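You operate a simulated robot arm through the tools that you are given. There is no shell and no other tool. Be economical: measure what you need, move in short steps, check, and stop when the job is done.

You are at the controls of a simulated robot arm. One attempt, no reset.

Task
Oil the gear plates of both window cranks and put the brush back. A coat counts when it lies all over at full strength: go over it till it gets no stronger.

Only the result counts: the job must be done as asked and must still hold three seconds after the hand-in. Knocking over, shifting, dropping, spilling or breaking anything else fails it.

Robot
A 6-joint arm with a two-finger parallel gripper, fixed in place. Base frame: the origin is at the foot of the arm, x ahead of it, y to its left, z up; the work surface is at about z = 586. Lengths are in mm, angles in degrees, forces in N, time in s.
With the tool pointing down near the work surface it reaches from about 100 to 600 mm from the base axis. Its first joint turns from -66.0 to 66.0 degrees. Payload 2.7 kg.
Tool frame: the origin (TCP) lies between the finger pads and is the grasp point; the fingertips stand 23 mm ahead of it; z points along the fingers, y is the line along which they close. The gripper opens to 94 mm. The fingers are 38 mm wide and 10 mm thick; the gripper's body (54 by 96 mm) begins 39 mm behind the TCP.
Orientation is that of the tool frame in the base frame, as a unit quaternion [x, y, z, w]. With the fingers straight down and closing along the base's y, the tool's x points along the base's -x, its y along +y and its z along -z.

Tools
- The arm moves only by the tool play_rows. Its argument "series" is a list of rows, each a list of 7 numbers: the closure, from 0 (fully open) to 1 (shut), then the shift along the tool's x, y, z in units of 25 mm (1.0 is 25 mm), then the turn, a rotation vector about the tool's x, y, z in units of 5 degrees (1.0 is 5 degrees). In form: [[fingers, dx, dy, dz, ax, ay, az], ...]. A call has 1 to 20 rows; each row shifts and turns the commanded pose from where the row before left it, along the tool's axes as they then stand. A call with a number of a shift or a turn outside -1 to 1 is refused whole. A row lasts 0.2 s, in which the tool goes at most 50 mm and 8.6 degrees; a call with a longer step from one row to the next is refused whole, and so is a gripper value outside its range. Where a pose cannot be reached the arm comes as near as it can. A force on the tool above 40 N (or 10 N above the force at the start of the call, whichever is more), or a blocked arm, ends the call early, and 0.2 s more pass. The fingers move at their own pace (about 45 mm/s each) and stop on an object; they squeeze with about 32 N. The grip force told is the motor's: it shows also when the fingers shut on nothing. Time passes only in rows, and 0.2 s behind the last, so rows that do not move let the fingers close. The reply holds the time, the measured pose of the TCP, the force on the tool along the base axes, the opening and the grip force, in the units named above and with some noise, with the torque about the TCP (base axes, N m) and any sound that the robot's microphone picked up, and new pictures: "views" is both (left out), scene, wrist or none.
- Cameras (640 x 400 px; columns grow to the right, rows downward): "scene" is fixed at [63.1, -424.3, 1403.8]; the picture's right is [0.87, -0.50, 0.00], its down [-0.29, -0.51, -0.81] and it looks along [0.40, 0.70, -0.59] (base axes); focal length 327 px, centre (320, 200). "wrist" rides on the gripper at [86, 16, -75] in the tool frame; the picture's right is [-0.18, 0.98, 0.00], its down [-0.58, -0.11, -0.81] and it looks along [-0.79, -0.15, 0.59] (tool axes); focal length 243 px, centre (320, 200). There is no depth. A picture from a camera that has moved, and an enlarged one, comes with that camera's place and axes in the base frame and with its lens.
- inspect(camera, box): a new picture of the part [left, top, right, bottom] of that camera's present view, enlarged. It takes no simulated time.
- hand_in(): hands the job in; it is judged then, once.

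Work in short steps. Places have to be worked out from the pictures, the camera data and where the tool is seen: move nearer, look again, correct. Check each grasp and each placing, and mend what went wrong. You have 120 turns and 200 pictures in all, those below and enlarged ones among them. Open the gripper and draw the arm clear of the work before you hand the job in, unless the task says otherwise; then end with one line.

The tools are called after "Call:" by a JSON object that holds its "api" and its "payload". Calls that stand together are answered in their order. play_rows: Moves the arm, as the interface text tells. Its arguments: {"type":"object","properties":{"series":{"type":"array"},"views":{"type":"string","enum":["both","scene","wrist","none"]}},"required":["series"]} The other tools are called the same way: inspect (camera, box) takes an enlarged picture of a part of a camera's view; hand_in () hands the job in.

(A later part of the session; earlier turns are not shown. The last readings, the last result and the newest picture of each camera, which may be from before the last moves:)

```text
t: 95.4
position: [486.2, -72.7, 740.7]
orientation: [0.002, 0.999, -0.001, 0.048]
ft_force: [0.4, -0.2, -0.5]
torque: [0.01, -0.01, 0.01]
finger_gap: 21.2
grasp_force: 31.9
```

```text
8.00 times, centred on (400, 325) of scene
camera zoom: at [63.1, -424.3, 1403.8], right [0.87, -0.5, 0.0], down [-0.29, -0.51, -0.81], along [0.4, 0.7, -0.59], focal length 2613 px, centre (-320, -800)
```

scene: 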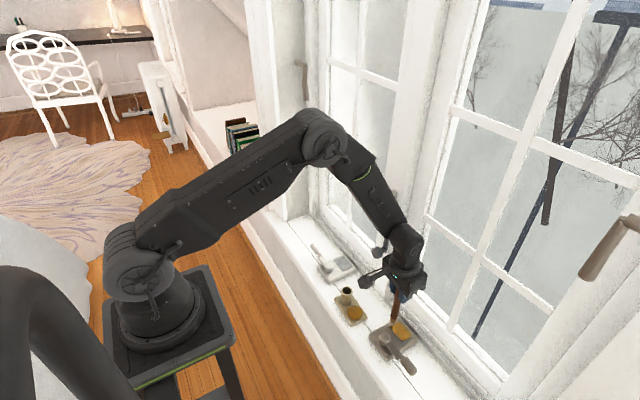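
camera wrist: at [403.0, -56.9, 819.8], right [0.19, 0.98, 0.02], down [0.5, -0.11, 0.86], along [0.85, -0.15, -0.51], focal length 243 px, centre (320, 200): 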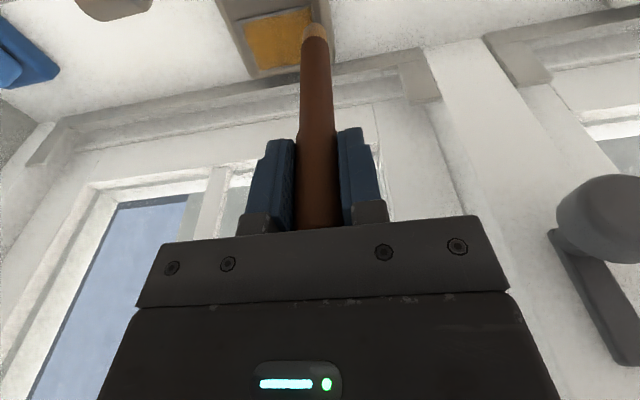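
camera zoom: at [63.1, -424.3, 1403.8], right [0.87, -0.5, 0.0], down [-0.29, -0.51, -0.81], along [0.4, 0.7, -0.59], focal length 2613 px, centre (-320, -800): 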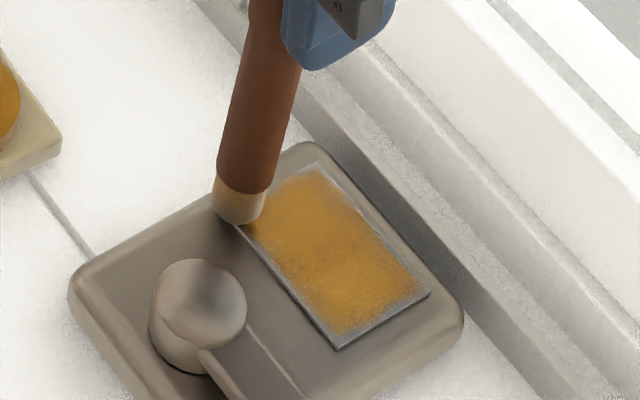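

Using the scene view, the plate is at z≈610 and the tip is now just inside the near/+y corner, about (482,-74.5). I'm touching down and stroking the near edge toward -y, past the plate end.

Call:
{"api": "play_rows", "payload": {"series": [[1, 0.06, 0, 0.04, 0, 0, 0], [1, 0, 0, 0.02, 0, 0, 0], [1, 0, 0, 0, 0, 0, 0]], "views": "none"}}

```text
t: 96.2
position: [485.4, -72.9, 740.2]
orientation: [0.001, 0.999, 0.0, 0.05]
ft_force: [-1.9, -1.7, 18.8]
torque: [-0.23, 0.3, -0.01]
finger_gap: 21.1
grasp_force: 32.4
```

Contact at 19 N. I'm stroking the near edge to y≈-130 and back.

Call:
{"api": "play_rows", "payload": {"series": [[1, 0, -0.32, 0, 0, 0, 0], [1, 0, -0.32, 0, 0, 0, 0], [1, 0, -0.32, 0, 0, 0, 0], [1, 0, -0.32, 0, 0, 0, 0], [1, 0, -0.32, 0, 0, 0, 0], [1, 0, -0.32, 0, 0, 0, 0], [1, 0, -0.32, 0, 0, 0, 0], [1, 0, 0, 0, 0, 0, 0]], "views": "none"}}

Call:
{"api": "inspect", "payload": {"camera": "wrist", "box": [270, 0, 420, 120]}}

Call:
{"api": "inspect", "payload": {"camera": "scene", "box": [375, 300, 425, 350]}}

```text
t: 98.0
position: [486.1, -130.5, 739.4]
orientation: [0.002, 0.999, 0.0, 0.048]
ft_force: [-1.9, 10.0, 28.4]
torque: [1.36, 0.27, -0.02]
finger_gap: 21.6
grasp_force: 32.4
```

```text
3.33 times, centred on (345, 60) of wrist
camera zoom: at [393.3, -114.0, 805.6], right [0.19, 0.98, 0.02], down [0.5, -0.11, 0.86], along [0.85, -0.15, -0.51], focal length 809 px, centre (237, 667)
```

zoom: 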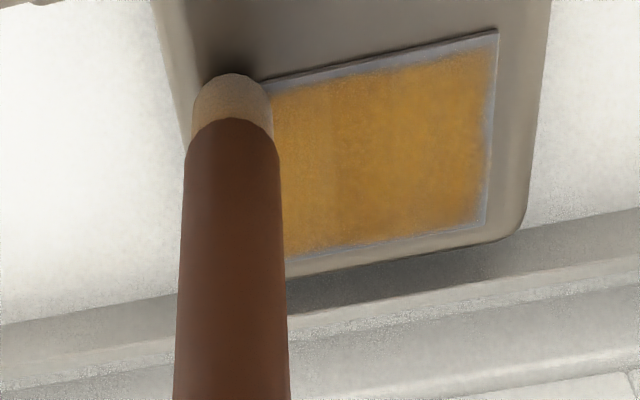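

```text
8.00 times, centred on (400, 325) of scene
camera zoom: at [62.6, -424.0, 1403.9], right [0.87, -0.5, 0.0], down [-0.29, -0.51, -0.81], along [0.4, 0.7, -0.59], focal length 2613 px, centre (-320, -800)
```

zoom: 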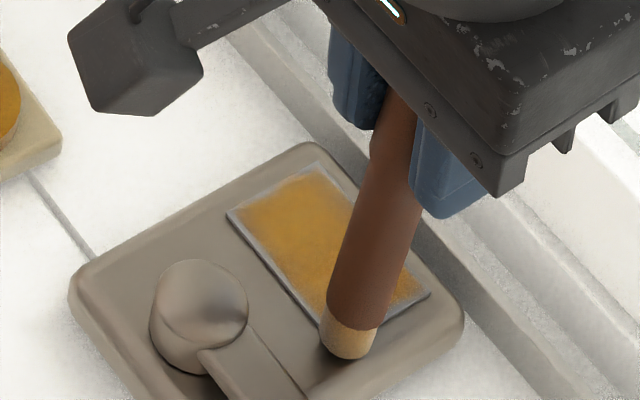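

The tip clearly passed over both edges, so the uniform rim is just how it's drawn. I'm continuing the raster with properly lifted x steps to x≈494 and 502.

Call:
{"api": "play_rows", "payload": {"series": [[1, 0, 0, -0.18, 0, 0, 0], [1, -0.32, 0, 0.03, 0, 0, 0], [1, 0, 0.06, 0.14, 0, 0, 0], [1, 0, 0.37, 0, 0, 0, 0], [1, 0, 0.37, 0, 0, 0, 0], [1, 0, 0.37, 0, 0, 0, 0], [1, 0, 0.37, 0, 0, 0, 0], [1, 0, 0.37, 0, 0, 0, 0], [1, 0, 0.37, 0, 0, 0, 0], [1, 0, 0, -0.16, 0, 0, 0], [1, -0.32, 0, 0.03, 0, 0, 0], [1, 0, 0, 0.13, 0, 0, 0], [1, 0, -0.37, 0, 0, 0, 0], [1, 0, -0.37, 0, 0, 0, 0], [1, 0, -0.37, 0, 0, 0, 0], [1, 0, -0.37, 0, 0, 0, 0], [1, 0, -0.37, 0, 0, 0, 0], [1, 0, -0.37, 0, 0, 0, 0], [1, 0, 0, 0, 0, 0, 0]], "views": "none"}}

Call:
{"api": "inspect", "payload": {"camera": "wrist", "box": [270, 0, 420, 120]}}

```text
t: 102.0
position: [499.4, -127.8, 739.3]
orientation: [0.001, 0.999, 0.0, 0.048]
ft_force: [0.3, 0.6, -0.5]
torque: [-0.01, 0.02, -0.03]
finger_gap: 20.8
grasp_force: 32.1
```

```text
3.33 times, centred on (345, 60) of wrist
camera zoom: at [408.4, -112.6, 806.8], right [0.19, 0.98, 0.02], down [0.5, -0.11, 0.86], along [0.84, -0.15, -0.51], focal length 809 px, centre (237, 667)
```

zoom: 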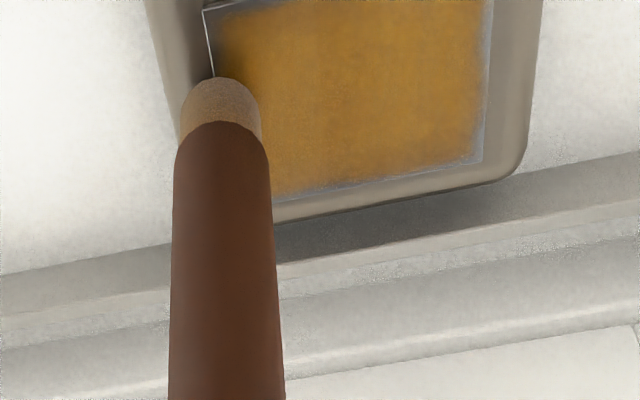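

Contact was lost by a little. I'm lowering 1 mm and checking the force.

Call:
{"api": "play_rows", "payload": {"series": [[1, 0, 0, 0.04, 0, 0, 0], [1, 0, 0, 0, 0, 0, 0]], "views": "none"}}

```text
t: 102.6
position: [500.1, -127.4, 738.7]
orientation: [0.002, 0.999, 0.0, 0.048]
ft_force: [-0.1, 0.4, -0.3]
torque: [-0.03, -0.01, 0.02]
finger_gap: 21.2
grasp_force: 31.8
```

Call:
{"api": "play_rows", "payload": {"series": [[1, 0, 0.1, 0.03, 0, 0, 0], [1, 0, 0, 0, 0, 0, 0]], "views": "none"}}

```text
t: 103.2
position: [501.6, -124.5, 739.0]
orientation: [0.002, 0.999, 0.0, 0.049]
ft_force: [-2.3, -1.8, 6.9]
torque: [-0.2, 0.19, 0.01]
finger_gap: 21.0
grasp_force: 31.7
```

Contact at 7 N. I'm adding a touch more pressure, stroking +y here, then stepping to x≈510 and stroking back.

Call:
{"api": "play_rows", "payload": {"series": [[1, 0, -0.08, 0.01, 0, 0, 0], [1, 0, 0.36, 0, 0, 0, 0], [1, 0, 0.36, 0, 0, 0, 0], [1, 0, 0.36, 0, 0, 0, 0], [1, 0, 0.36, 0, 0, 0, 0], [1, 0, 0.36, 0, 0, 0, 0], [1, 0, 0.36, 0, 0, 0, 0], [1, 0, 0, -0.14, 0, 0, 0], [1, -0.34, 0, 0.03, 0, 0, 0], [1, 0, 0, 0.12, 0, 0, 0], [1, 0, -0.37, 0, 0, 0, 0], [1, 0, -0.37, 0, 0, 0, 0], [1, 0, -0.37, 0, 0, 0, 0], [1, 0, -0.37, 0, 0, 0, 0], [1, 0, -0.37, 0, 0, 0, 0], [1, 0, -0.37, 0, 0, 0, 0], [1, 0, 0, 0, 0, 0, 0]], "views": "none"}}

Call:
{"api": "inspect", "payload": {"camera": "wrist", "box": [270, 0, 420, 120]}}

```text
t: 106.8
position: [511.3, -129.2, 737.5]
orientation: [0.002, 0.999, 0.0, 0.048]
ft_force: [-1.2, 5.4, 17.3]
torque: [0.61, 0.18, 0.0]
finger_gap: 20.9
grasp_force: 31.9
```

```text
3.33 times, centred on (345, 60) of wrist
camera zoom: at [418.3, -113.8, 805.7], right [0.19, 0.98, 0.02], down [0.5, -0.11, 0.86], along [0.85, -0.15, -0.51], focal length 809 px, centre (237, 667)
```

zoom: 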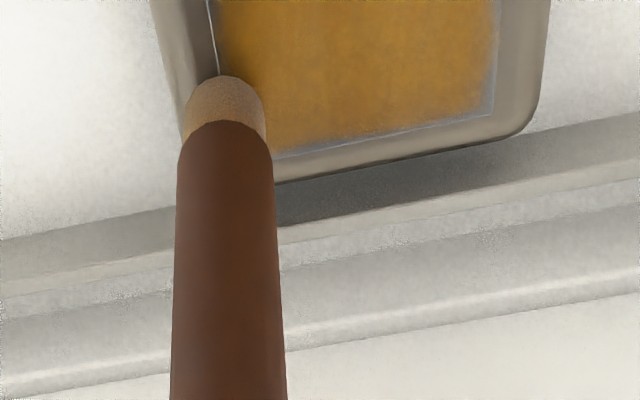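

Good contact. Now the far-edge line at x≈519, then lifting to inspect.

Call:
{"api": "play_rows", "payload": {"series": [[1, 0, 0, -0.14, 0, 0, 0], [1, -0.32, 0, 0.03, 0, 0, 0], [1, 0, 0, 0.12, 0, 0, 0], [1, 0, 0.37, 0, 0, 0, 0], [1, 0, 0.37, 0, 0, 0, 0], [1, 0, 0.37, 0, 0, 0, 0], [1, 0, 0.37, 0, 0, 0, 0], [1, 0, 0.37, 0, 0, 0, 0], [1, 0, 0.37, 0, 0, 0, 0], [1, 0, 0, 0, 0, 0, 0]], "views": "none"}}

Call:
{"api": "inspect", "payload": {"camera": "scene", "box": [375, 300, 425, 350]}}

```text
t: 109.0
position: [518.1, -73.4, 739.9]
orientation: [0.002, 0.999, 0.0, 0.047]
ft_force: [0.5, -2.4, 3.2]
torque: [-0.25, -0.03, 0.0]
finger_gap: 21.2
grasp_force: 31.9
```

```text
8.00 times, centred on (400, 325) of scene
camera zoom: at [63.1, -424.3, 1403.8], right [0.87, -0.5, 0.0], down [-0.29, -0.51, -0.81], along [0.4, 0.7, -0.59], focal length 2613 px, centre (-320, -800)
```

zoom: 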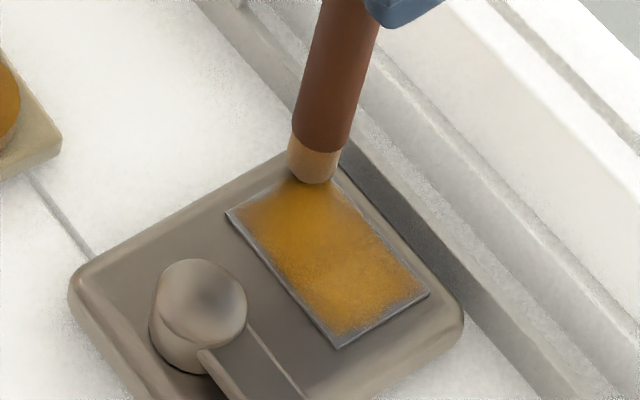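

Lifting and drawing back for an unshadowed look at the plate.

Call:
{"api": "play_rows", "payload": {"series": [[1, 0, 0, -0.8, 0, 0, 0], [1, 0, 0, -0.8, 0, 0, 0], [1, 0, 0.8, -0.8, 0, 0, 0], [1, 0.8, 0, 0, 0, 0, 0], [1, 0.8, 0, 0, 0, 0, 0], [1, 0.8, 0, 0, 0, 0, 0], [1, 0, 0.5, 0, 0, 0, 0], [1, 0, 0, 0, 0, 0, 0]], "views": "none"}}

Call:
{"api": "inspect", "payload": {"camera": "wrist", "box": [190, 40, 320, 150]}}

Call:
{"api": "inspect", "payload": {"camera": "scene", "box": [375, 305, 425, 355]}}

```text
t: 110.8
position: [452.1, -40.7, 792.2]
orientation: [0.002, 0.999, 0.0, 0.048]
ft_force: [0.2, 0.5, -0.4]
torque: [-0.02, 0.01, -0.01]
finger_gap: 20.9
grasp_force: 31.9
```

```text
3.64 times, centred on (255, 95) of wrist
camera zoom: at [358.7, -24.6, 859.4], right [0.19, 0.98, 0.02], down [0.5, -0.11, 0.86], along [0.85, -0.15, -0.51], focal length 882 px, centre (556, 582)
```

zoom: 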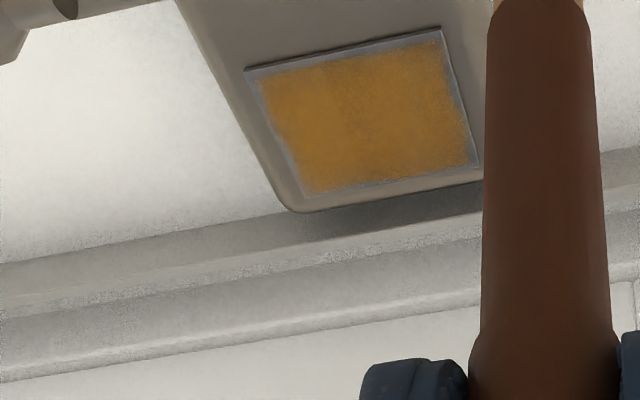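

```text
8.00 times, centred on (400, 330) of scene
camera zoom: at [63.1, -424.3, 1403.8], right [0.87, -0.5, 0.0], down [-0.29, -0.51, -0.81], along [0.4, 0.7, -0.59], focal length 2613 px, centre (-320, -840)
```

zoom: 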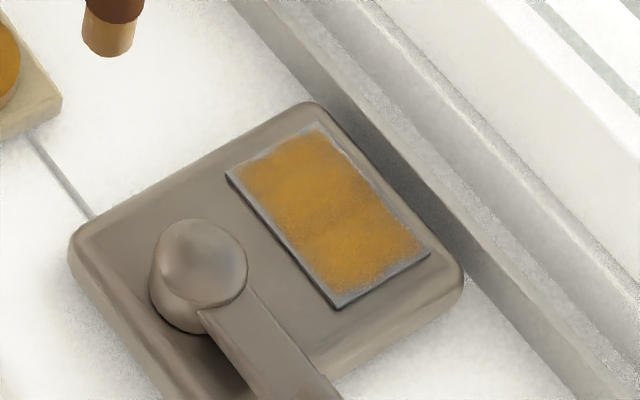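

The coat looks the same as after the previous round: uniform, with the same drawn rim. So the right plate is at or near full strength, and I'll compare again later. I'm reloading for the left plate.

Call:
{"api": "play_rows", "payload": {"series": [[1, 0.44, 0.7, -0.04, 0, 0, 0], [1, 0.44, 0.7, -0.04, 0, 0, 0], [1, 0, 0.67, 0, 0, 0, 0], [1, 0.06, 0, 0.61, 0, 0, 0], [1, 0.06, 0, 0.61, 0, 0, 0], [1, 0.06, 0, 0.61, 0, 0, 0], [1, 0, 0, 0, 0, 0, 0]], "views": "none"}}

Call:
{"api": "inspect", "payload": {"camera": "scene", "box": [320, 270, 380, 330]}}

```text
t: 112.4
position: [429.4, 11.3, 746.6]
orientation: [0.002, 0.999, 0.0, 0.048]
ft_force: [0.2, 0.0, 0.1]
torque: [-0.01, 0.0, -0.01]
finger_gap: 20.9
grasp_force: 31.8
```

```text
6.67 times, centred on (350, 300) of scene
camera zoom: at [63.1, -424.3, 1403.8], right [0.87, -0.5, 0.0], down [-0.29, -0.51, -0.81], along [0.4, 0.7, -0.59], focal length 2177 px, centre (120, -467)
```

zoom: 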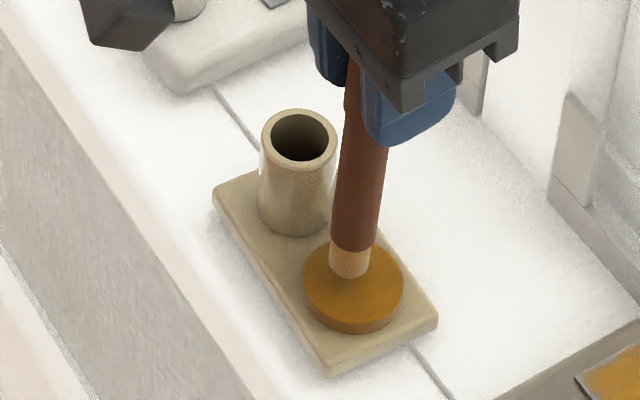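

The tip is over the puck. I'm lowering to contact.

Call:
{"api": "play_rows", "payload": {"series": [[1, 0.02, 0, 0.12, 0, 0, 0], [1, 0.01, 0, 0.08, 0, 0, 0], [1, 0, 0, 0, 0, 0, 0]], "views": "none"}}

```text
t: 113.2
position: [429.6, 11.3, 741.4]
orientation: [0.002, 0.999, 0.0, 0.048]
ft_force: [0.0, 0.0, -0.5]
torque: [0.01, -0.01, -0.02]
finger_gap: 21.3
grasp_force: 32.0
```

Call:
{"api": "play_rows", "payload": {"series": [[1, 0, 0, 0.04, 0, 0, 0], [1, 0, 0, 0.02, 0, 0, 0], [1, 0, 0, 0, 0, 0, 0]], "views": "none"}}

```text
t: 114.0
position: [429.6, 11.6, 739.9]
orientation: [0.001, 0.999, 0.0, 0.048]
ft_force: [-1.3, -0.8, 4.6]
torque: [-0.01, 0.22, -0.01]
finger_gap: 20.9
grasp_force: 32.4
```

Light contact with the puck. I'm dwelling, lifting, and moving in y to the left crank, then forward over its plate at a safe height.

Call:
{"api": "play_rows", "payload": {"series": [[1, 0, 0, 0.01, 0, 0, 0], [1, 0, 0, 0, 0, 0, 0], [1, 0, 0, 0, 0, 0, 0], [1, -0.08, 0, -0.83, 0, 0, 0], [1, -0.08, 0, -0.83, 0, 0, 0], [1, -0.08, 0, -0.83, 0, 0, 0], [1, 0, 0.84, 0, 0, 0, 0], [1, 0, 0.84, 0, 0, 0, 0], [1, 0, 0.84, 0, 0, 0, 0], [1, 0, 0.84, 0, 0, 0, 0], [1, 0, 0.84, 0, 0, 0, 0], [1, 0, 0.84, 0, 0, 0, 0], [1, 0, 0.84, 0, 0, 0, 0], [1, 0, 0.84, 0, 0, 0, 0], [1, -0.73, 0, 0.07, 0, 0, 0], [1, -0.73, 0, 0.07, 0, 0, 0], [1, -0.73, 0, 0.07, 0, 0, 0], [1, 0, 0, 0, 0, 0, 0]]}}

Call:
{"api": "inspect", "payload": {"camera": "wrist", "box": [250, 0, 400, 120]}}

Call:
{"api": "inspect", "payload": {"camera": "scene", "box": [310, 230, 370, 290]}}

```text
t: 117.8
position: [485.9, 179.3, 805.1]
orientation: [0.001, 0.999, 0.0, 0.048]
ft_force: [0.3, -0.8, -0.2]
torque: [0.0, 0.0, -0.01]
finger_gap: 21.1
grasp_force: 32.0
camera wrist: at [393.6, 193.4, 871.0], right [0.19, 0.98, 0.02], down [0.5, -0.11, 0.86], along [0.84, -0.15, -0.51], focal length 243 px, centre (320, 200)
```

scene: 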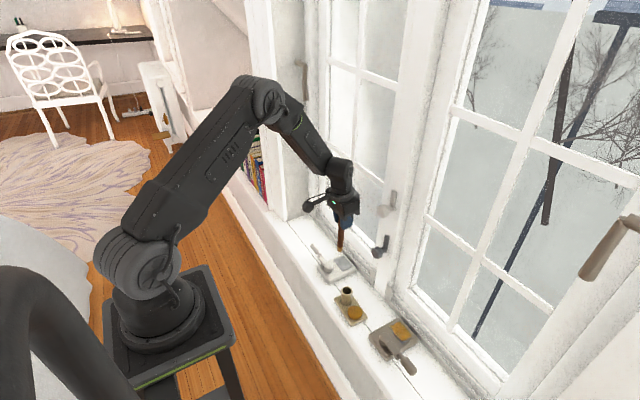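
wrist: 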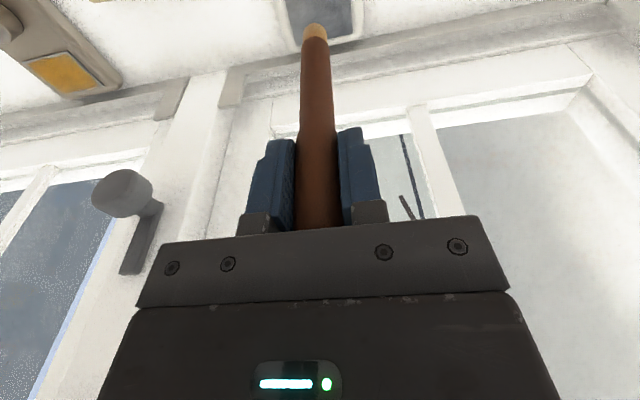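

```text
3.33 times, centred on (325, 60) of wrist
camera zoom: at [393.6, 193.4, 871.0], right [0.19, 0.98, 0.02], down [0.5, -0.11, 0.86], along [0.84, -0.15, -0.51], focal length 809 px, centre (303, 667)
```

zoom: 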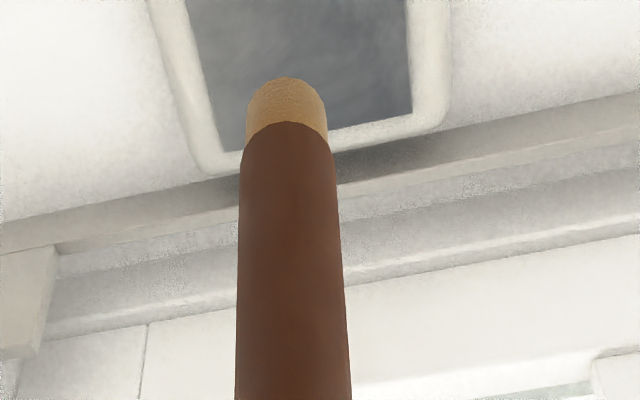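

```text
6.67 times, centred on (340, 260) of scene
camera zoom: at [63.1, -424.3, 1403.8], right [0.87, -0.5, 0.0], down [-0.29, -0.51, -0.81], along [0.4, 0.7, -0.59], focal length 2177 px, centre (187, -200)
```

zoom: 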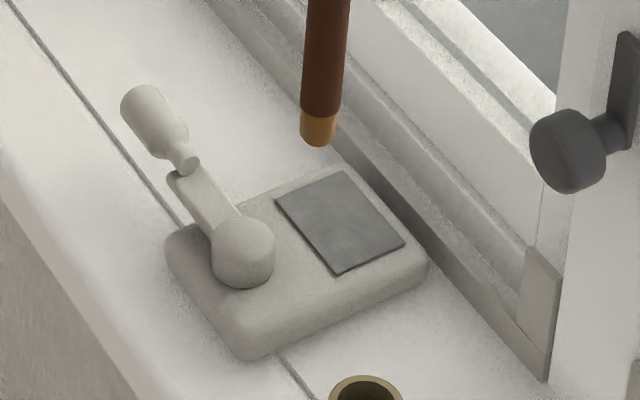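

The left plate spans about x 476..518, y 150..207. I'm moving to its near/+y corner (TCP ≈ 484, 204) and descending to just above contact.

Call:
{"api": "play_rows", "payload": {"series": [[1, 0.08, 0.98, 0, 0, 0, 0], [1, 0.08, 0, 0.8, 0, 0, 0], [1, 0.08, 0, 0.8, 0, 0, 0], [1, 0.08, 0, 0.75, 0, 0, 0], [1, 0, 0, 0, 0, 0, 0]], "views": "none"}}

Call:
{"api": "inspect", "payload": {"camera": "wrist", "box": [230, 0, 380, 120]}}

Call:
{"api": "inspect", "payload": {"camera": "scene", "box": [310, 230, 370, 290]}}

```text
t: 119.0
position: [483.1, 204.6, 745.0]
orientation: [0.001, 0.999, 0.0, 0.048]
ft_force: [-0.9, 0.3, -1.3]
torque: [0.0, 0.01, -0.02]
finger_gap: 21.0
grasp_force: 32.2
```

```text
3.33 times, centred on (305, 60) of wrist
camera zoom: at [391.1, 220.0, 810.5], right [0.19, 0.98, 0.02], down [0.5, -0.11, 0.86], along [0.85, -0.15, -0.51], focal length 809 px, centre (370, 667)
```

zoom: 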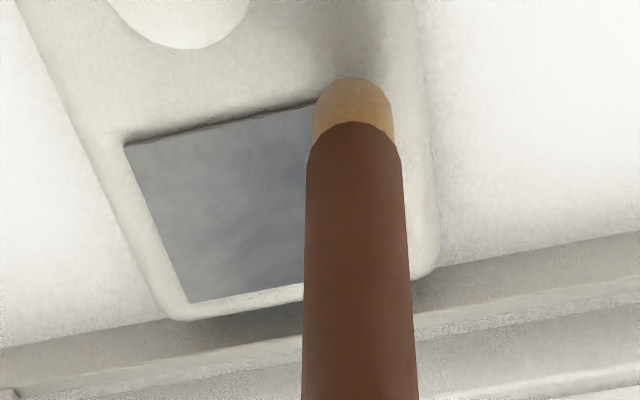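

```text
6.67 times, centred on (340, 260) of scene
camera zoom: at [63.1, -424.3, 1403.8], right [0.87, -0.5, 0.0], down [-0.29, -0.51, -0.81], along [0.4, 0.7, -0.59], focal length 2177 px, centre (187, -200)
```

zoom: 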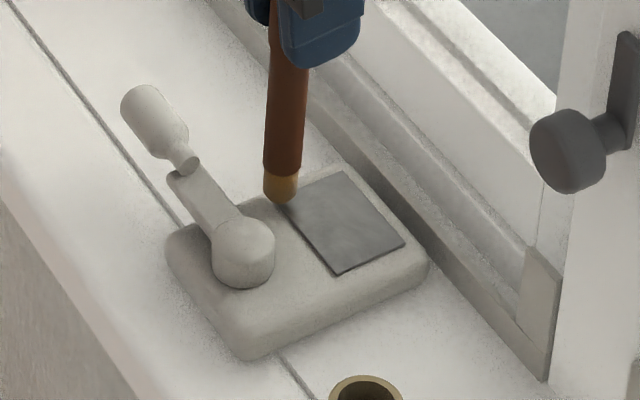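

The tip is at the near/+y corner of the left plate. I'm creeping down to contact, slightly inside in x.

Call:
{"api": "play_rows", "payload": {"series": [[1, -0.08, 0, 0.08, 0, 0, 0], [1, 0, 0, 0.06, 0, 0, 0], [1, 0, 0, 0.03, 0, 0, 0], [1, 0, 0, 0, 0, 0, 0]], "views": "none"}}

```text
t: 120.0
position: [486.0, 205.3, 740.2]
orientation: [0.002, 0.999, 0.001, 0.049]
ft_force: [0.2, 0.1, -0.8]
torque: [0.0, -0.03, 0.02]
finger_gap: 21.0
grasp_force: 31.7
```

Call:
{"api": "play_rows", "payload": {"series": [[1, 0, 0, 0.04, 0, 0, 0], [1, 0, 0, 0, 0, 0, 0]], "views": "none"}}

```text
t: 120.6
position: [484.6, 204.8, 738.9]
orientation: [0.002, 0.999, 0.0, 0.049]
ft_force: [0.8, 0.5, -0.6]
torque: [0.03, 0.03, 0.03]
finger_gap: 20.9
grasp_force: 32.1
```

Call:
{"api": "play_rows", "payload": {"series": [[1, 0, 0, 0.04, 0, 0, 0], [1, 0, 0, 0, 0, 0, 0]], "views": "none"}}

```text
t: 121.2
position: [486.5, 204.3, 738.7]
orientation: [0.002, 0.999, 0.001, 0.048]
ft_force: [-1.9, -0.6, 9.4]
torque: [-0.02, 0.23, 0.01]
finger_gap: 20.8
grasp_force: 32.0
```

Contact at 9 N. Raster lines 1 and 2 on the left plate.

Call:
{"api": "play_rows", "payload": {"series": [[1, 0, -0.37, 0.01, 0, 0, 0], [1, 0, -0.37, 0, 0, 0, 0], [1, 0, -0.37, 0, 0, 0, 0], [1, 0, -0.37, 0, 0, 0, 0], [1, 0, -0.37, 0, 0, 0, 0], [1, 0, -0.37, 0, 0, 0, 0], [1, 0, 0, -0.14, 0, 0, 0], [1, -0.32, 0, 0.03, 0, 0, 0], [1, 0, 0, 0.12, 0, 0, 0], [1, 0, 0.37, 0, 0, 0, 0], [1, 0, 0.37, 0, 0, 0, 0], [1, 0, 0.37, 0, 0, 0, 0], [1, 0, 0.37, 0, 0, 0, 0], [1, 0, 0.37, 0, 0, 0, 0], [1, 0, 0.37, 0, 0, 0, 0], [1, 0, 0, 0, 0, 0, 0]], "views": "none"}}

Call:
{"api": "inspect", "payload": {"camera": "wrist", "box": [230, 0, 380, 120]}}

```text
t: 124.6
position: [495.4, 202.4, 738.5]
orientation: [0.001, 0.999, 0.0, 0.049]
ft_force: [-0.3, -6.0, 16.8]
torque: [-0.87, 0.14, 0.04]
finger_gap: 21.0
grasp_force: 32.1
```

```text
3.33 times, centred on (305, 60) of wrist
camera zoom: at [401.9, 219.3, 805.5], right [0.19, 0.98, 0.02], down [0.5, -0.11, 0.86], along [0.85, -0.15, -0.51], focal length 809 px, centre (370, 667)
```

zoom: 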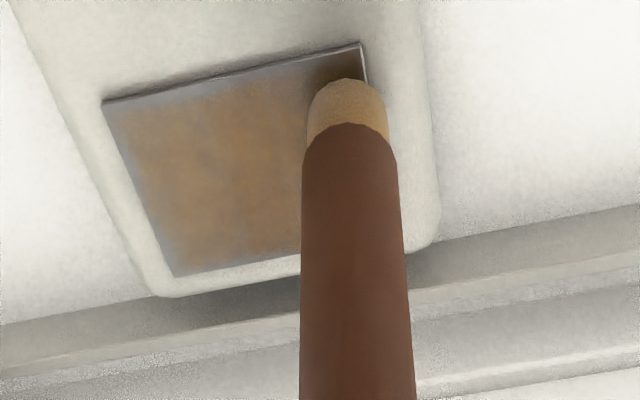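

The coat is forming over the whole plate. Lines 3 and 4.

Call:
{"api": "play_rows", "payload": {"series": [[1, 0, 0, -0.14, 0, 0, 0], [1, -0.32, 0.04, 0.03, 0, 0, 0], [1, 0, 0, 0.115, 0, 0, 0], [1, 0, -0.37, 0, 0, 0, 0], [1, 0, -0.37, 0, 0, 0, 0], [1, 0, -0.37, 0, 0, 0, 0], [1, 0, -0.37, 0, 0, 0, 0], [1, 0, -0.37, 0, 0, 0, 0], [1, 0, -0.37, 0, 0, 0, 0], [1, 0, 0, -0.14, 0, 0, 0], [1, -0.32, 0, 0.03, 0, 0, 0], [1, 0, 0, 0.115, 0, 0, 0], [1, 0, 0.37, 0, 0, 0, 0], [1, 0, 0.37, 0, 0, 0, 0], [1, 0, 0.37, 0, 0, 0, 0], [1, 0, 0.37, 0, 0, 0, 0], [1, 0, 0.37, 0, 0, 0, 0], [1, 0, 0.37, 0, 0, 0, 0], [1, 0, 0, 0, 0, 0, 0]], "views": "none"}}

Call:
{"api": "inspect", "payload": {"camera": "wrist", "box": [230, 0, 380, 120]}}

```text
t: 128.6
position: [510.5, 205.4, 738.9]
orientation: [0.002, 0.999, 0.0, 0.05]
ft_force: [-1.2, -4.0, 9.8]
torque: [-0.41, 0.09, 0.02]
finger_gap: 20.9
grasp_force: 32.3
```

```text
3.33 times, centred on (305, 60) of wrist
camera zoom: at [417.2, 220.4, 805.5], right [0.19, 0.98, 0.02], down [0.5, -0.11, 0.86], along [0.85, -0.15, -0.51], focal length 809 px, centre (370, 667)
```

zoom: 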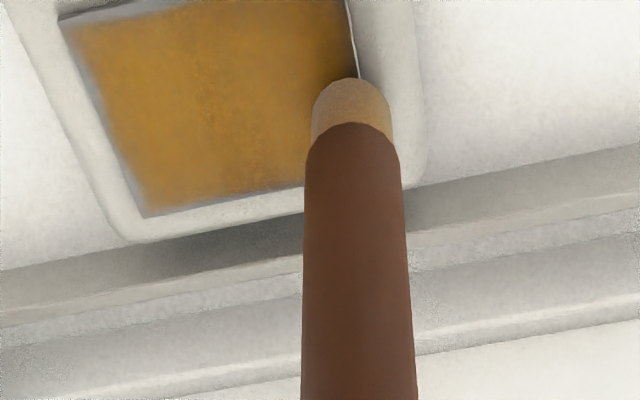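

Very good. Line 5 at the far edge, then line 6 stepping back.

Call:
{"api": "play_rows", "payload": {"series": [[1, 0, 0, -0.14, 0, 0, 0], [1, -0.3, 0, 0.03, 0, 0, 0], [1, 0, 0, 0.12, 0, 0, 0], [1, 0, -0.37, 0, 0, 0, 0], [1, 0, -0.37, 0, 0, 0, 0], [1, 0, -0.37, 0, 0, 0, 0], [1, 0, -0.37, 0, 0, 0, 0], [1, 0, -0.37, 0, 0, 0, 0], [1, 0, -0.37, 0, 0, 0, 0], [1, 0, 0, -0.12, 0, 0, 0], [1, 0.5, 0, -0.05, 0, 0, 0], [1, 0, 0, 0.19, 0, 0, 0], [1, 0, 0.37, 0, 0, 0, 0], [1, 0, 0.37, 0, 0, 0, 0], [1, 0, 0.37, 0, 0, 0, 0], [1, 0, 0.37, 0, 0, 0, 0], [1, 0, 0.37, 0, 0, 0, 0], [1, 0, 0.37, 0, 0, 0, 0], [1, 0, 0, 0, 0, 0, 0]], "views": "none"}}

Call:
{"api": "inspect", "payload": {"camera": "wrist", "box": [230, 0, 380, 120]}}

```text
t: 132.6
position: [504.8, 204.5, 738.5]
orientation: [0.002, 0.999, 0.0, 0.049]
ft_force: [0.7, -6.0, 16.8]
torque: [-0.77, -0.02, 0.01]
finger_gap: 21.1
grasp_force: 32.1
```

```text
3.33 times, centred on (305, 60) of wrist
camera zoom: at [412.6, 219.7, 805.3], right [0.19, 0.98, 0.02], down [0.5, -0.11, 0.86], along [0.85, -0.15, -0.51], focal length 809 px, centre (370, 667)
```

zoom: 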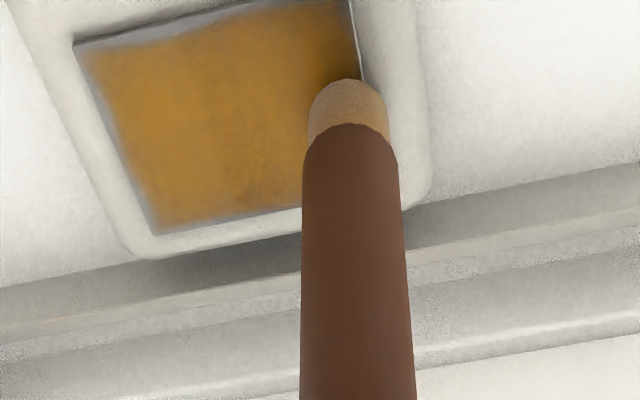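

Lines 7 and 8 back to the near edge.

Call:
{"api": "play_rows", "payload": {"series": [[1, 0, 0, -0.12, 0, 0, 0], [1, 0.4, 0, -0.04, 0, 0, 0], [1, 0, 0, 0.165, 0, 0, 0], [1, 0, -0.37, 0, 0, 0, 0], [1, 0, -0.37, 0, 0, 0, 0], [1, 0, -0.37, 0, 0, 0, 0], [1, 0, -0.37, 0, 0, 0, 0], [1, 0, -0.37, 0, 0, 0, 0], [1, 0, -0.37, 0, 0, 0, 0], [1, 0, 0, -0.12, 0, 0, 0], [1, 0.42, 0, -0.04, 0, 0, 0], [1, 0, 0, 0.165, 0, 0, 0], [1, 0, 0.37, 0, 0, 0, 0], [1, 0, 0.37, 0, 0, 0, 0], [1, 0, 0.37, 0, 0, 0, 0], [1, 0, 0.37, 0, 0, 0, 0], [1, 0, 0.37, 0, 0, 0, 0], [1, 0, 0.37, 0, 0, 0, 0], [1, 0, 0, 0, 0, 0, 0]], "views": "none"}}

Call:
{"api": "inspect", "payload": {"camera": "wrist", "box": [230, 0, 380, 120]}}

```text
t: 136.6
position: [484.4, 205.6, 737.7]
orientation: [0.001, 0.999, 0.001, 0.051]
ft_force: [0.3, -11.5, 29.7]
torque: [-1.38, 0.09, 0.09]
finger_gap: 21.8
grasp_force: 32.7
```

```text
3.33 times, centred on (305, 60) of wrist
camera zoom: at [392.0, 220.7, 804.2], right [0.19, 0.98, 0.02], down [0.5, -0.11, 0.86], along [0.85, -0.15, -0.51], focal length 809 px, centre (370, 667)
```

zoom: 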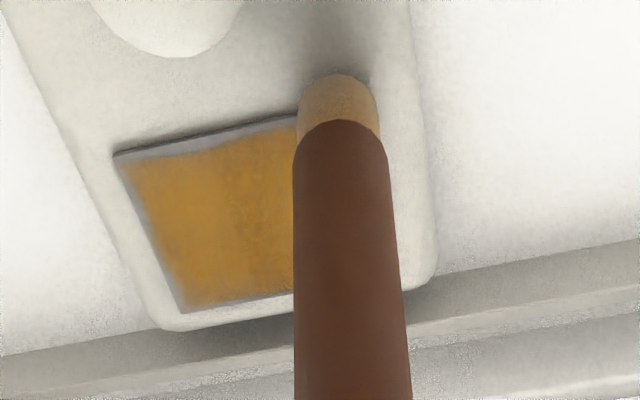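

Lifting and drawing back to compare the left coat from the scene camera.

Call:
{"api": "play_rows", "payload": {"series": [[1, 0, 0, -0.8, 0, 0, 0], [1, 0, 0, -0.8, 0, 0, 0], [1, 0, 0, -0.9, 0, 0, 0], [1, 0.7, -0.8, 0, 0, 0, 0], [1, 0.7, -0.8, 0, 0, 0, 0], [1, 0, -0.9, 0, 0, 0, 0], [1, 0, -0.9, 0, 0, 0, 0], [1, 0, 0, 0, 0, 0, 0]], "views": "scene"}}

Call:
{"api": "inspect", "payload": {"camera": "scene", "box": [310, 230, 370, 290]}}

Call:
{"api": "inspect", "payload": {"camera": "scene", "box": [375, 305, 425, 355]}}

Call:
{"api": "inspect", "payload": {"camera": "wrist", "box": [340, 20, 480, 140]}}

```text
t: 138.4
position: [442.1, 119.7, 794.1]
orientation: [0.001, 0.999, -0.001, 0.048]
ft_force: [0.4, -0.1, 0.1]
torque: [-0.01, 0.02, -0.04]
finger_gap: 20.8
grasp_force: 32.2
```

scene: 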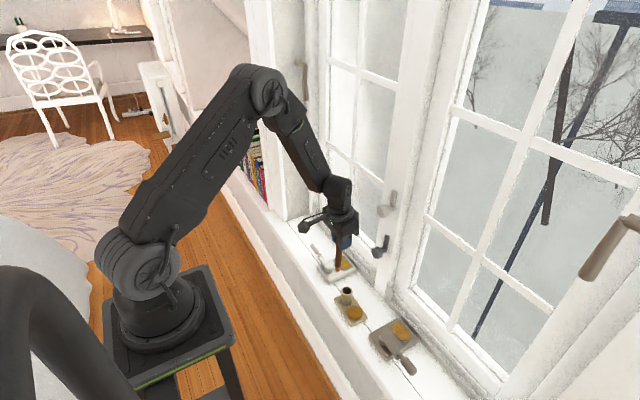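

```text
6.67 times, centred on (340, 260) of scene
camera zoom: at [63.1, -424.3, 1403.8], right [0.87, -0.5, 0.0], down [-0.29, -0.51, -0.81], along [0.4, 0.7, -0.59], focal length 2177 px, centre (187, -200)
```

zoom: 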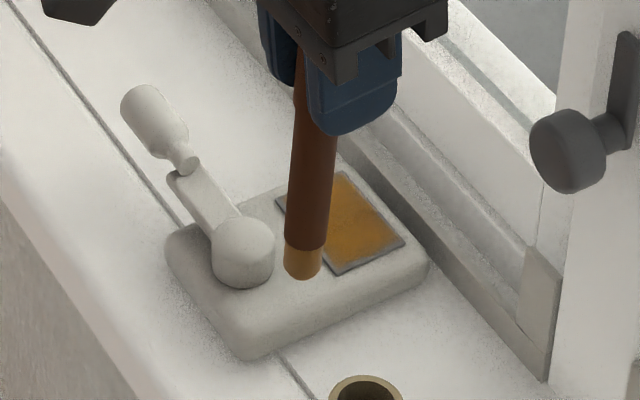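

```text
8.00 times, centred on (400, 330) of scene
camera zoom: at [63.1, -424.3, 1403.8], right [0.87, -0.5, 0.0], down [-0.29, -0.51, -0.81], along [0.4, 0.7, -0.59], focal length 2613 px, centre (-320, -840)
```

zoom: 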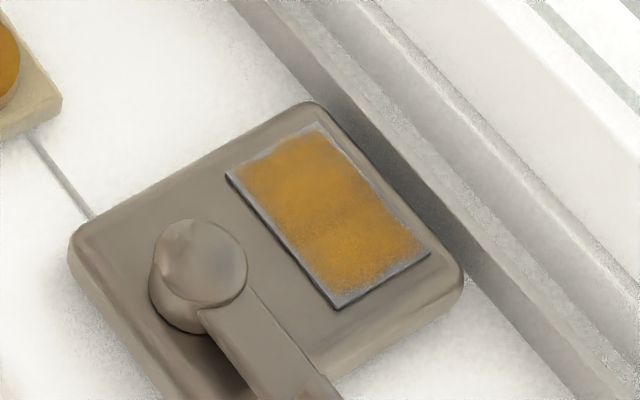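

```text
3.33 times, centred on (410, 80) of wrist
camera zoom: at [350.2, 135.3, 860.8], right [0.19, 0.98, 0.02], down [0.5, -0.11, 0.86], along [0.85, -0.15, -0.51], focal length 809 px, centre (20, 600)
```

zoom: 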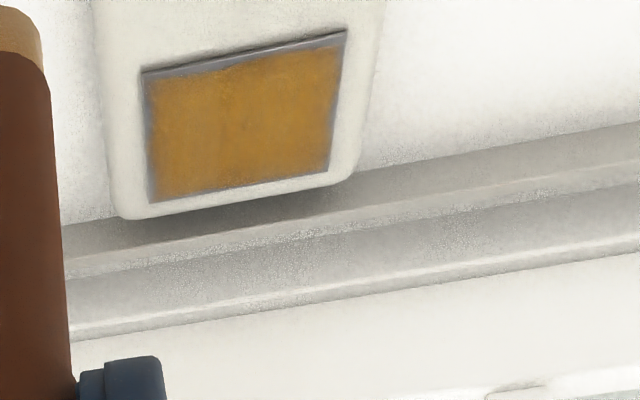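

Both plates look well coated, though the right one shows slightly wider rims at its y ends. I'm reloading and giving the right plate another full round reaching beyond its edges.

Call:
{"api": "play_rows", "payload": {"series": [[1, 0.08, -0.87, -0.15, 0, 0, 0], [1, 0.1, -0.87, -0.15, 0, 0, 0], [1, 0.1, -0.87, 0, 0, 0, 0], [1, 0.1, -0.87, 0, 0, 0, 0], [1, 0.1, -0.87, 0, 0, 0, 0], [1, 0, 0, 0, 0, 0, 0], [1, 0.08, 0, 0.8, 0, 0, 0], [1, 0.08, 0, 0.8, 0, 0, 0], [1, 0.06, 0, 0.72, 0, 0, 0], [1, 0, 0, 0, 0, 0, 0]], "views": "none"}}

Call:
{"api": "inspect", "payload": {"camera": "scene", "box": [320, 270, 380, 330]}}

```text
t: 140.6
position: [430.1, 9.0, 742.8]
orientation: [0.002, 0.999, 0.0, 0.048]
ft_force: [-1.0, -0.5, -0.5]
torque: [0.01, 0.05, 0.01]
finger_gap: 21.3
grasp_force: 33.1
```

```text
6.67 times, centred on (350, 300) of scene
camera zoom: at [63.1, -424.3, 1403.8], right [0.87, -0.5, 0.0], down [-0.29, -0.51, -0.81], along [0.4, 0.7, -0.59], focal length 2177 px, centre (120, -467)
```

zoom: 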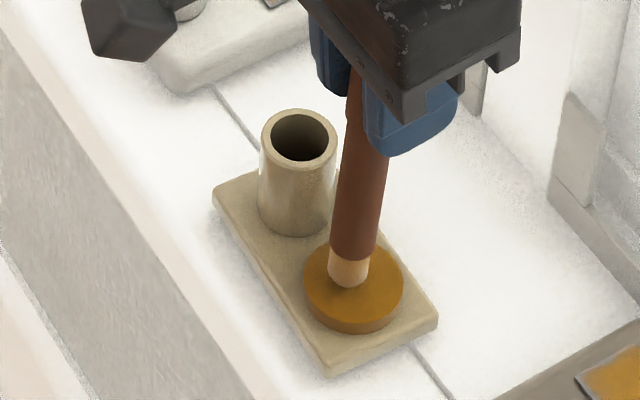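

Lowering about 4 mm to contact.

Call:
{"api": "play_rows", "payload": {"series": [[1, 0.01, 0, 0.08, 0, 0, 0], [1, 0, 0, 0.06, 0, 0, 0], [1, 0, 0, 0.02, 0, 0, 0], [1, 0, 0, 0, 0, 0, 0], [1, 0, 0, 0, 0, 0, 0]], "views": "none"}}

```text
t: 141.8
position: [430.7, 10.4, 737.8]
orientation: [0.002, 0.999, 0.0, 0.048]
ft_force: [-0.4, -1.7, 3.0]
torque: [-0.08, 0.11, 0.04]
finger_gap: 21.0
grasp_force: 32.0
```

Touching the puck at 3 N. I'm pressing slightly, dwelling, then travelling to the right plate's near/-y corner.

Call:
{"api": "play_rows", "payload": {"series": [[1, 0, 0, 0.015, 0, 0, 0], [1, 0, 0, 0, 0, 0, 0], [1, -0.08, 0, -0.83, 0, 0, 0], [1, -0.08, 0, -0.83, 0, 0, 0], [1, -0.08, 0, -0.83, 0, 0, 0], [1, 0, -0.936, 0, 0, 0, 0], [1, 0, -0.936, 0, 0, 0, 0], [1, 0, -0.936, 0, 0, 0, 0], [1, 0, -0.936, 0, 0, 0, 0], [1, 0, -0.936, 0, 0, 0, 0], [1, 0, -0.936, 0, 0, 0, 0], [1, -0.725, 0, 0.07, 0, 0, 0], [1, -0.725, 0, 0.07, 0, 0, 0], [1, -0.725, 0, 0.07, 0, 0, 0], [1, 0.08, 0, 0.83, 0, 0, 0], [1, 0.08, 0, 0.83, 0, 0, 0], [1, 0.08, 0, 0.83, 0, 0, 0], [1, 0, 0, 0, 0, 0, 0]], "views": "none"}}

Call:
{"api": "inspect", "payload": {"camera": "scene", "box": [375, 305, 425, 355]}}

```text
t: 145.6
position: [486.5, -129.1, 737.2]
orientation: [0.002, 0.999, 0.0, 0.048]
ft_force: [-1.5, 0.4, 4.1]
torque: [0.05, 0.25, 0.04]
finger_gap: 20.9
grasp_force: 31.4
```

```text
8.00 times, centred on (400, 330) of scene
camera zoom: at [63.0, -424.3, 1403.8], right [0.87, -0.5, 0.0], down [-0.29, -0.51, -0.81], along [0.4, 0.7, -0.59], focal length 2613 px, centre (-320, -840)
```

zoom: 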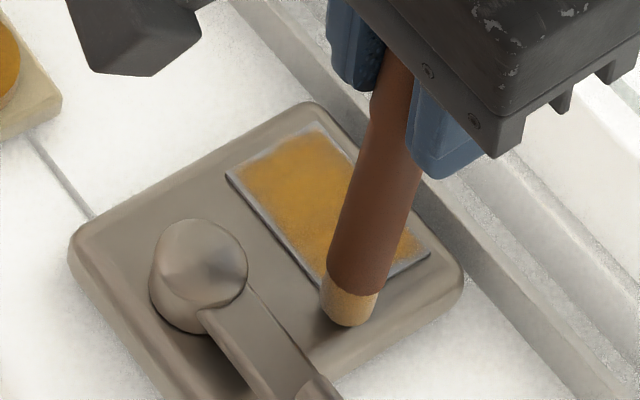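

Already in light contact (4 N) at the corner. Raster lines 1 and 2 with longer strokes past both ends.

Call:
{"api": "play_rows", "payload": {"series": [[1, 0, 0, 0.015, 0, 0, 0], [1, 0, 0.4, 0, 0, 0, 0], [1, 0, 0.4, 0, 0, 0, 0], [1, 0, 0.4, 0, 0, 0, 0], [1, 0, 0.4, 0, 0, 0, 0], [1, 0, 0.4, 0, 0, 0, 0], [1, 0, 0.4, 0, 0, 0, 0], [1, 0, 0, -0.14, 0, 0, 0], [1, -0.32, 0, 0.03, 0, 0, 0], [1, 0, 0, 0.115, 0, 0, 0], [1, 0, -0.4, 0, 0, 0, 0], [1, 0, -0.4, 0, 0, 0, 0], [1, 0, -0.4, 0, 0, 0, 0], [1, 0, -0.4, 0, 0, 0, 0], [1, 0, -0.4, 0, 0, 0, 0], [1, 0, -0.4, 0, 0, 0, 0], [1, 0, 0, 0, 0, 0, 0]], "views": "none"}}

Call:
{"api": "inspect", "payload": {"camera": "wrist", "box": [270, 0, 420, 120]}}

```text
t: 149.2
position: [493.5, -130.9, 738.5]
orientation: [0.002, 0.999, -0.001, 0.048]
ft_force: [0.2, 0.9, 3.8]
torque: [0.13, -0.02, 0.0]
finger_gap: 21.0
grasp_force: 32.1
```

```text
3.33 times, centred on (345, 60) of wrist
camera zoom: at [400.5, -114.4, 804.5], right [0.19, 0.98, 0.02], down [0.5, -0.11, 0.86], along [0.85, -0.15, -0.51], focal length 809 px, centre (237, 667)
```

zoom: 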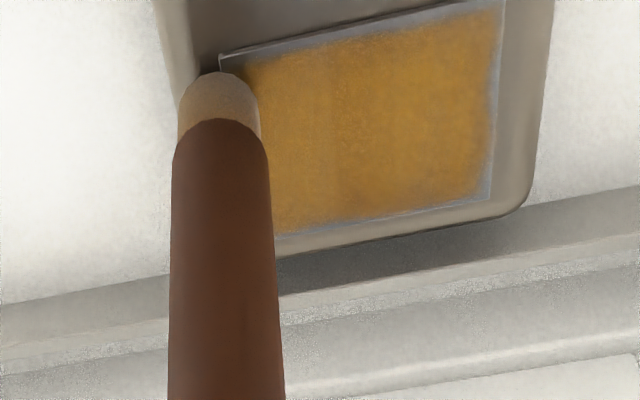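

Lines 3 and 4 with slightly more pressure.

Call:
{"api": "play_rows", "payload": {"series": [[1, 0, 0, -0.14, 0, 0, 0], [1, -0.34, 0, 0.03, 0, 0, 0], [1, 0, 0, 0.13, 0, 0, 0], [1, 0, 0.4, 0, 0, 0, 0], [1, 0, 0.4, 0, 0, 0, 0], [1, 0, 0.4, 0, 0, 0, 0], [1, 0, 0.4, 0, 0, 0, 0], [1, 0, 0.4, 0, 0, 0, 0], [1, 0, 0.4, 0, 0, 0, 0], [1, 0, 0, -0.14, 0, 0, 0], [1, -0.34, 0, 0.03, 0, 0, 0], [1, 0, 0, 0.115, 0, 0, 0], [1, 0, -0.4, 0, 0, 0, 0], [1, 0, -0.4, 0, 0, 0, 0], [1, 0, -0.4, 0, 0, 0, 0], [1, 0, -0.4, 0, 0, 0, 0], [1, 0, -0.4, 0, 0, 0, 0], [1, 0, -0.4, 0, 0, 0, 0], [1, 0, 0, 0, 0, 0, 0]], "views": "none"}}

```text
t: 153.2
position: [510.1, -130.1, 741.4]
orientation: [0.002, 0.999, 0.0, 0.048]
ft_force: [0.0, 0.6, -0.3]
torque: [0.0, 0.0, 0.01]
finger_gap: 21.0
grasp_force: 32.1
```

Contact was lost on this line, so I'm lowering to find it again.

Call:
{"api": "play_rows", "payload": {"series": [[1, 0, 0, 0.04, 0, 0, 0], [1, 0, 0, 0.02, 0, 0, 0], [1, 0, 0, 0, 0, 0, 0]], "views": "none"}}

```text
t: 154.0
position: [511.8, -130.3, 737.6]
orientation: [0.002, 0.999, 0.0, 0.048]
ft_force: [-1.7, -0.4, 6.6]
torque: [0.01, 0.21, -0.05]
finger_gap: 21.0
grasp_force: 31.7
```

Contact at 7 N. I'm stroking this line, then the far-edge line.

Call:
{"api": "play_rows", "payload": {"series": [[1, 0, 0, 0.02, 0, 0, 0], [1, 0, 0.4, 0, 0, 0, 0], [1, 0, 0.4, 0, 0, 0, 0], [1, 0, 0.4, 0, 0, 0, 0], [1, 0, 0.4, 0, 0, 0, 0], [1, 0, 0.4, 0, 0, 0, 0], [1, 0, 0.4, 0, 0, 0, 0], [1, 0, 0, -0.14, 0, 0, 0], [1, -0.3, 0, 0.03, 0, 0, 0], [1, 0, 0, 0.125, 0, 0, 0], [1, 0, -0.4, 0, 0, 0, 0], [1, 0, -0.4, 0, 0, 0, 0], [1, 0, -0.4, 0, 0, 0, 0], [1, 0, -0.4, 0, 0, 0, 0], [1, 0, -0.4, 0, 0, 0, 0], [1, 0, -0.4, 0, 0, 0, 0], [1, 0, 0, 0, 0, 0, 0]], "views": "none"}}

Call:
{"api": "inspect", "payload": {"camera": "scene", "box": [375, 305, 425, 355]}}

```text
t: 157.6
position: [516.8, -130.5, 737.4]
orientation: [0.002, 0.999, 0.001, 0.047]
ft_force: [0.8, 1.0, 3.0]
torque: [0.15, 0.0, 0.0]
finger_gap: 21.2
grasp_force: 31.7
```

```text
8.00 times, centred on (400, 330) of scene
camera zoom: at [63.0, -424.3, 1403.8], right [0.87, -0.5, 0.0], down [-0.29, -0.51, -0.81], along [0.4, 0.7, -0.59], focal length 2613 px, centre (-320, -840)
```

zoom: 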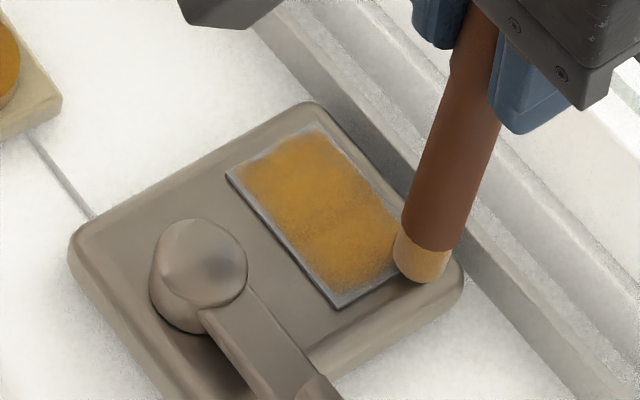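

The right coat is unchanged after this round, so it's at full strength. I'm going to the left plate for a confirming second round: up, back, and across first.

Call:
{"api": "play_rows", "payload": {"series": [[1, -0.09, 0, -0.88, 0, 0, 0], [1, -0.09, 0, -0.88, 0, 0, 0], [1, -0.09, 0, -0.88, 0, 0, 0], [1, 0.87, 0.9, -0.085, 0, 0, 0], [1, 0.87, 0.9, -0.085, 0, 0, 0], [1, 0.87, 0.9, -0.085, 0, 0, 0], [1, 0.87, 0.9, -0.085, 0, 0, 0], [1, 0, 0.98, 0, 0, 0, 0], [1, 0, 0.98, 0, 0, 0, 0], [1, 0, 0.98, 0, 0, 0, 0], [1, 0, 0.98, 0, 0, 0, 0], [1, 0, 0.98, 0, 0, 0, 0], [1, 0, 0.98, 0, 0, 0, 0], [1, 0, 0.98, 0, 0, 0, 0], [1, 0, 0.98, 0, 0, 0, 0], [1, 0, 0.98, 0, 0, 0, 0], [1, 0, 0.98, 0, 0, 0, 0], [1, 0, 0, 0, 0, 0, 0]], "views": "none"}}

Call:
{"api": "inspect", "payload": {"camera": "wrist", "box": [230, 20, 370, 140]}}

```text
t: 161.4
position: [431.8, 206.4, 803.8]
orientation: [0.002, 0.999, -0.001, 0.048]
ft_force: [-0.2, 0.8, -0.8]
torque: [-0.03, 0.01, -0.01]
finger_gap: 20.9
grasp_force: 32.2
```

```text
3.33 times, centred on (300, 80) of wrist
camera zoom: at [338.7, 221.2, 870.7], right [0.19, 0.98, 0.02], down [0.5, -0.11, 0.86], along [0.84, -0.15, -0.51], focal length 809 px, centre (387, 600)
```

zoom: 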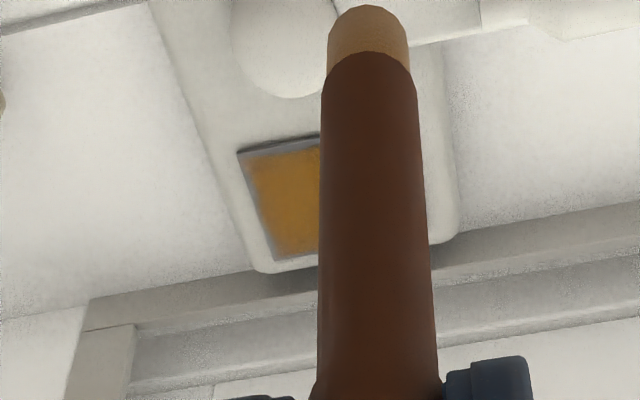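

Moving forward over the near/+y corner and down to about 739.

Call:
{"api": "play_rows", "payload": {"series": [[1, -0.73, 0, 0.07, 0, 0, 0], [1, -0.73, 0, 0.07, 0, 0, 0], [1, -0.73, 0, 0.07, 0, 0, 0], [1, 0.08, 0, 0.82, 0, 0, 0], [1, 0.08, 0, 0.82, 0, 0, 0], [1, 0.08, 0, 0.82, 0, 0, 0], [1, 0, 0, 0.06, 0, 0, 0], [1, 0, 0, 0.04, 0, 0, 0], [1, 0, 0, 0, 0, 0, 0]], "views": "none"}}

```text
t: 163.4
position: [485.0, 206.3, 738.6]
orientation: [0.002, 0.999, 0.0, 0.048]
ft_force: [0.1, -0.4, -0.6]
torque: [0.0, 0.0, 0.01]
finger_gap: 21.0
grasp_force: 31.8
```

Call:
{"api": "play_rows", "payload": {"series": [[1, 0, 0, 0.04, 0, 0, 0], [1, 0, -0.06, 0.03, 0, 0, 0], [1, 0, 0, 0, 0, 0, 0]], "views": "none"}}

```text
t: 164.2
position: [486.8, 205.7, 738.0]
orientation: [0.002, 0.999, 0.0, 0.047]
ft_force: [-0.1, -0.8, -0.8]
torque: [0.02, 0.01, -0.02]
finger_gap: 21.2
grasp_force: 32.1
```

Call:
{"api": "play_rows", "payload": {"series": [[1, 0, 0, 0.04, 0, 0, 0], [1, 0, 0, 0, 0, 0, 0]], "views": "none"}}

```text
t: 164.8
position: [485.9, 204.3, 738.4]
orientation: [0.001, 0.999, 0.0, 0.049]
ft_force: [-1.4, -0.3, 6.1]
torque: [-0.02, 0.19, 0.02]
finger_gap: 21.0
grasp_force: 32.4
```

Contact at 6 N. Lines 1 and 2 of the second round, with strokes reaching past the ends.

Call:
{"api": "play_rows", "payload": {"series": [[1, 0, 0.06, 0.02, 0, 0, 0], [1, 0, -0.4, 0, 0, 0, 0], [1, 0, -0.4, 0, 0, 0, 0], [1, 0, -0.4, 0, 0, 0, 0], [1, 0, -0.4, 0, 0, 0, 0], [1, 0, -0.4, 0, 0, 0, 0], [1, 0, -0.4, 0, 0, 0, 0], [1, 0, 0, -0.14, 0, 0, 0], [1, -0.34, 0, 0.03, 0, 0, 0], [1, 0, 0, 0.12, 0, 0, 0], [1, 0, 0.4, 0, 0, 0, 0], [1, 0, 0.4, 0, 0, 0, 0], [1, 0, 0.4, 0, 0, 0, 0], [1, 0, 0.4, 0, 0, 0, 0], [1, 0, 0.4, 0, 0, 0, 0], [1, 0, 0.4, 0, 0, 0, 0], [1, 0, 0, 0, 0, 0, 0]], "views": "none"}}

```text
t: 168.4
position: [495.0, 206.9, 737.6]
orientation: [0.001, 0.999, 0.001, 0.049]
ft_force: [0.2, -1.6, 12.1]
torque: [-0.73, 0.09, 0.05]
finger_gap: 36.3
grasp_force: 32.5
```

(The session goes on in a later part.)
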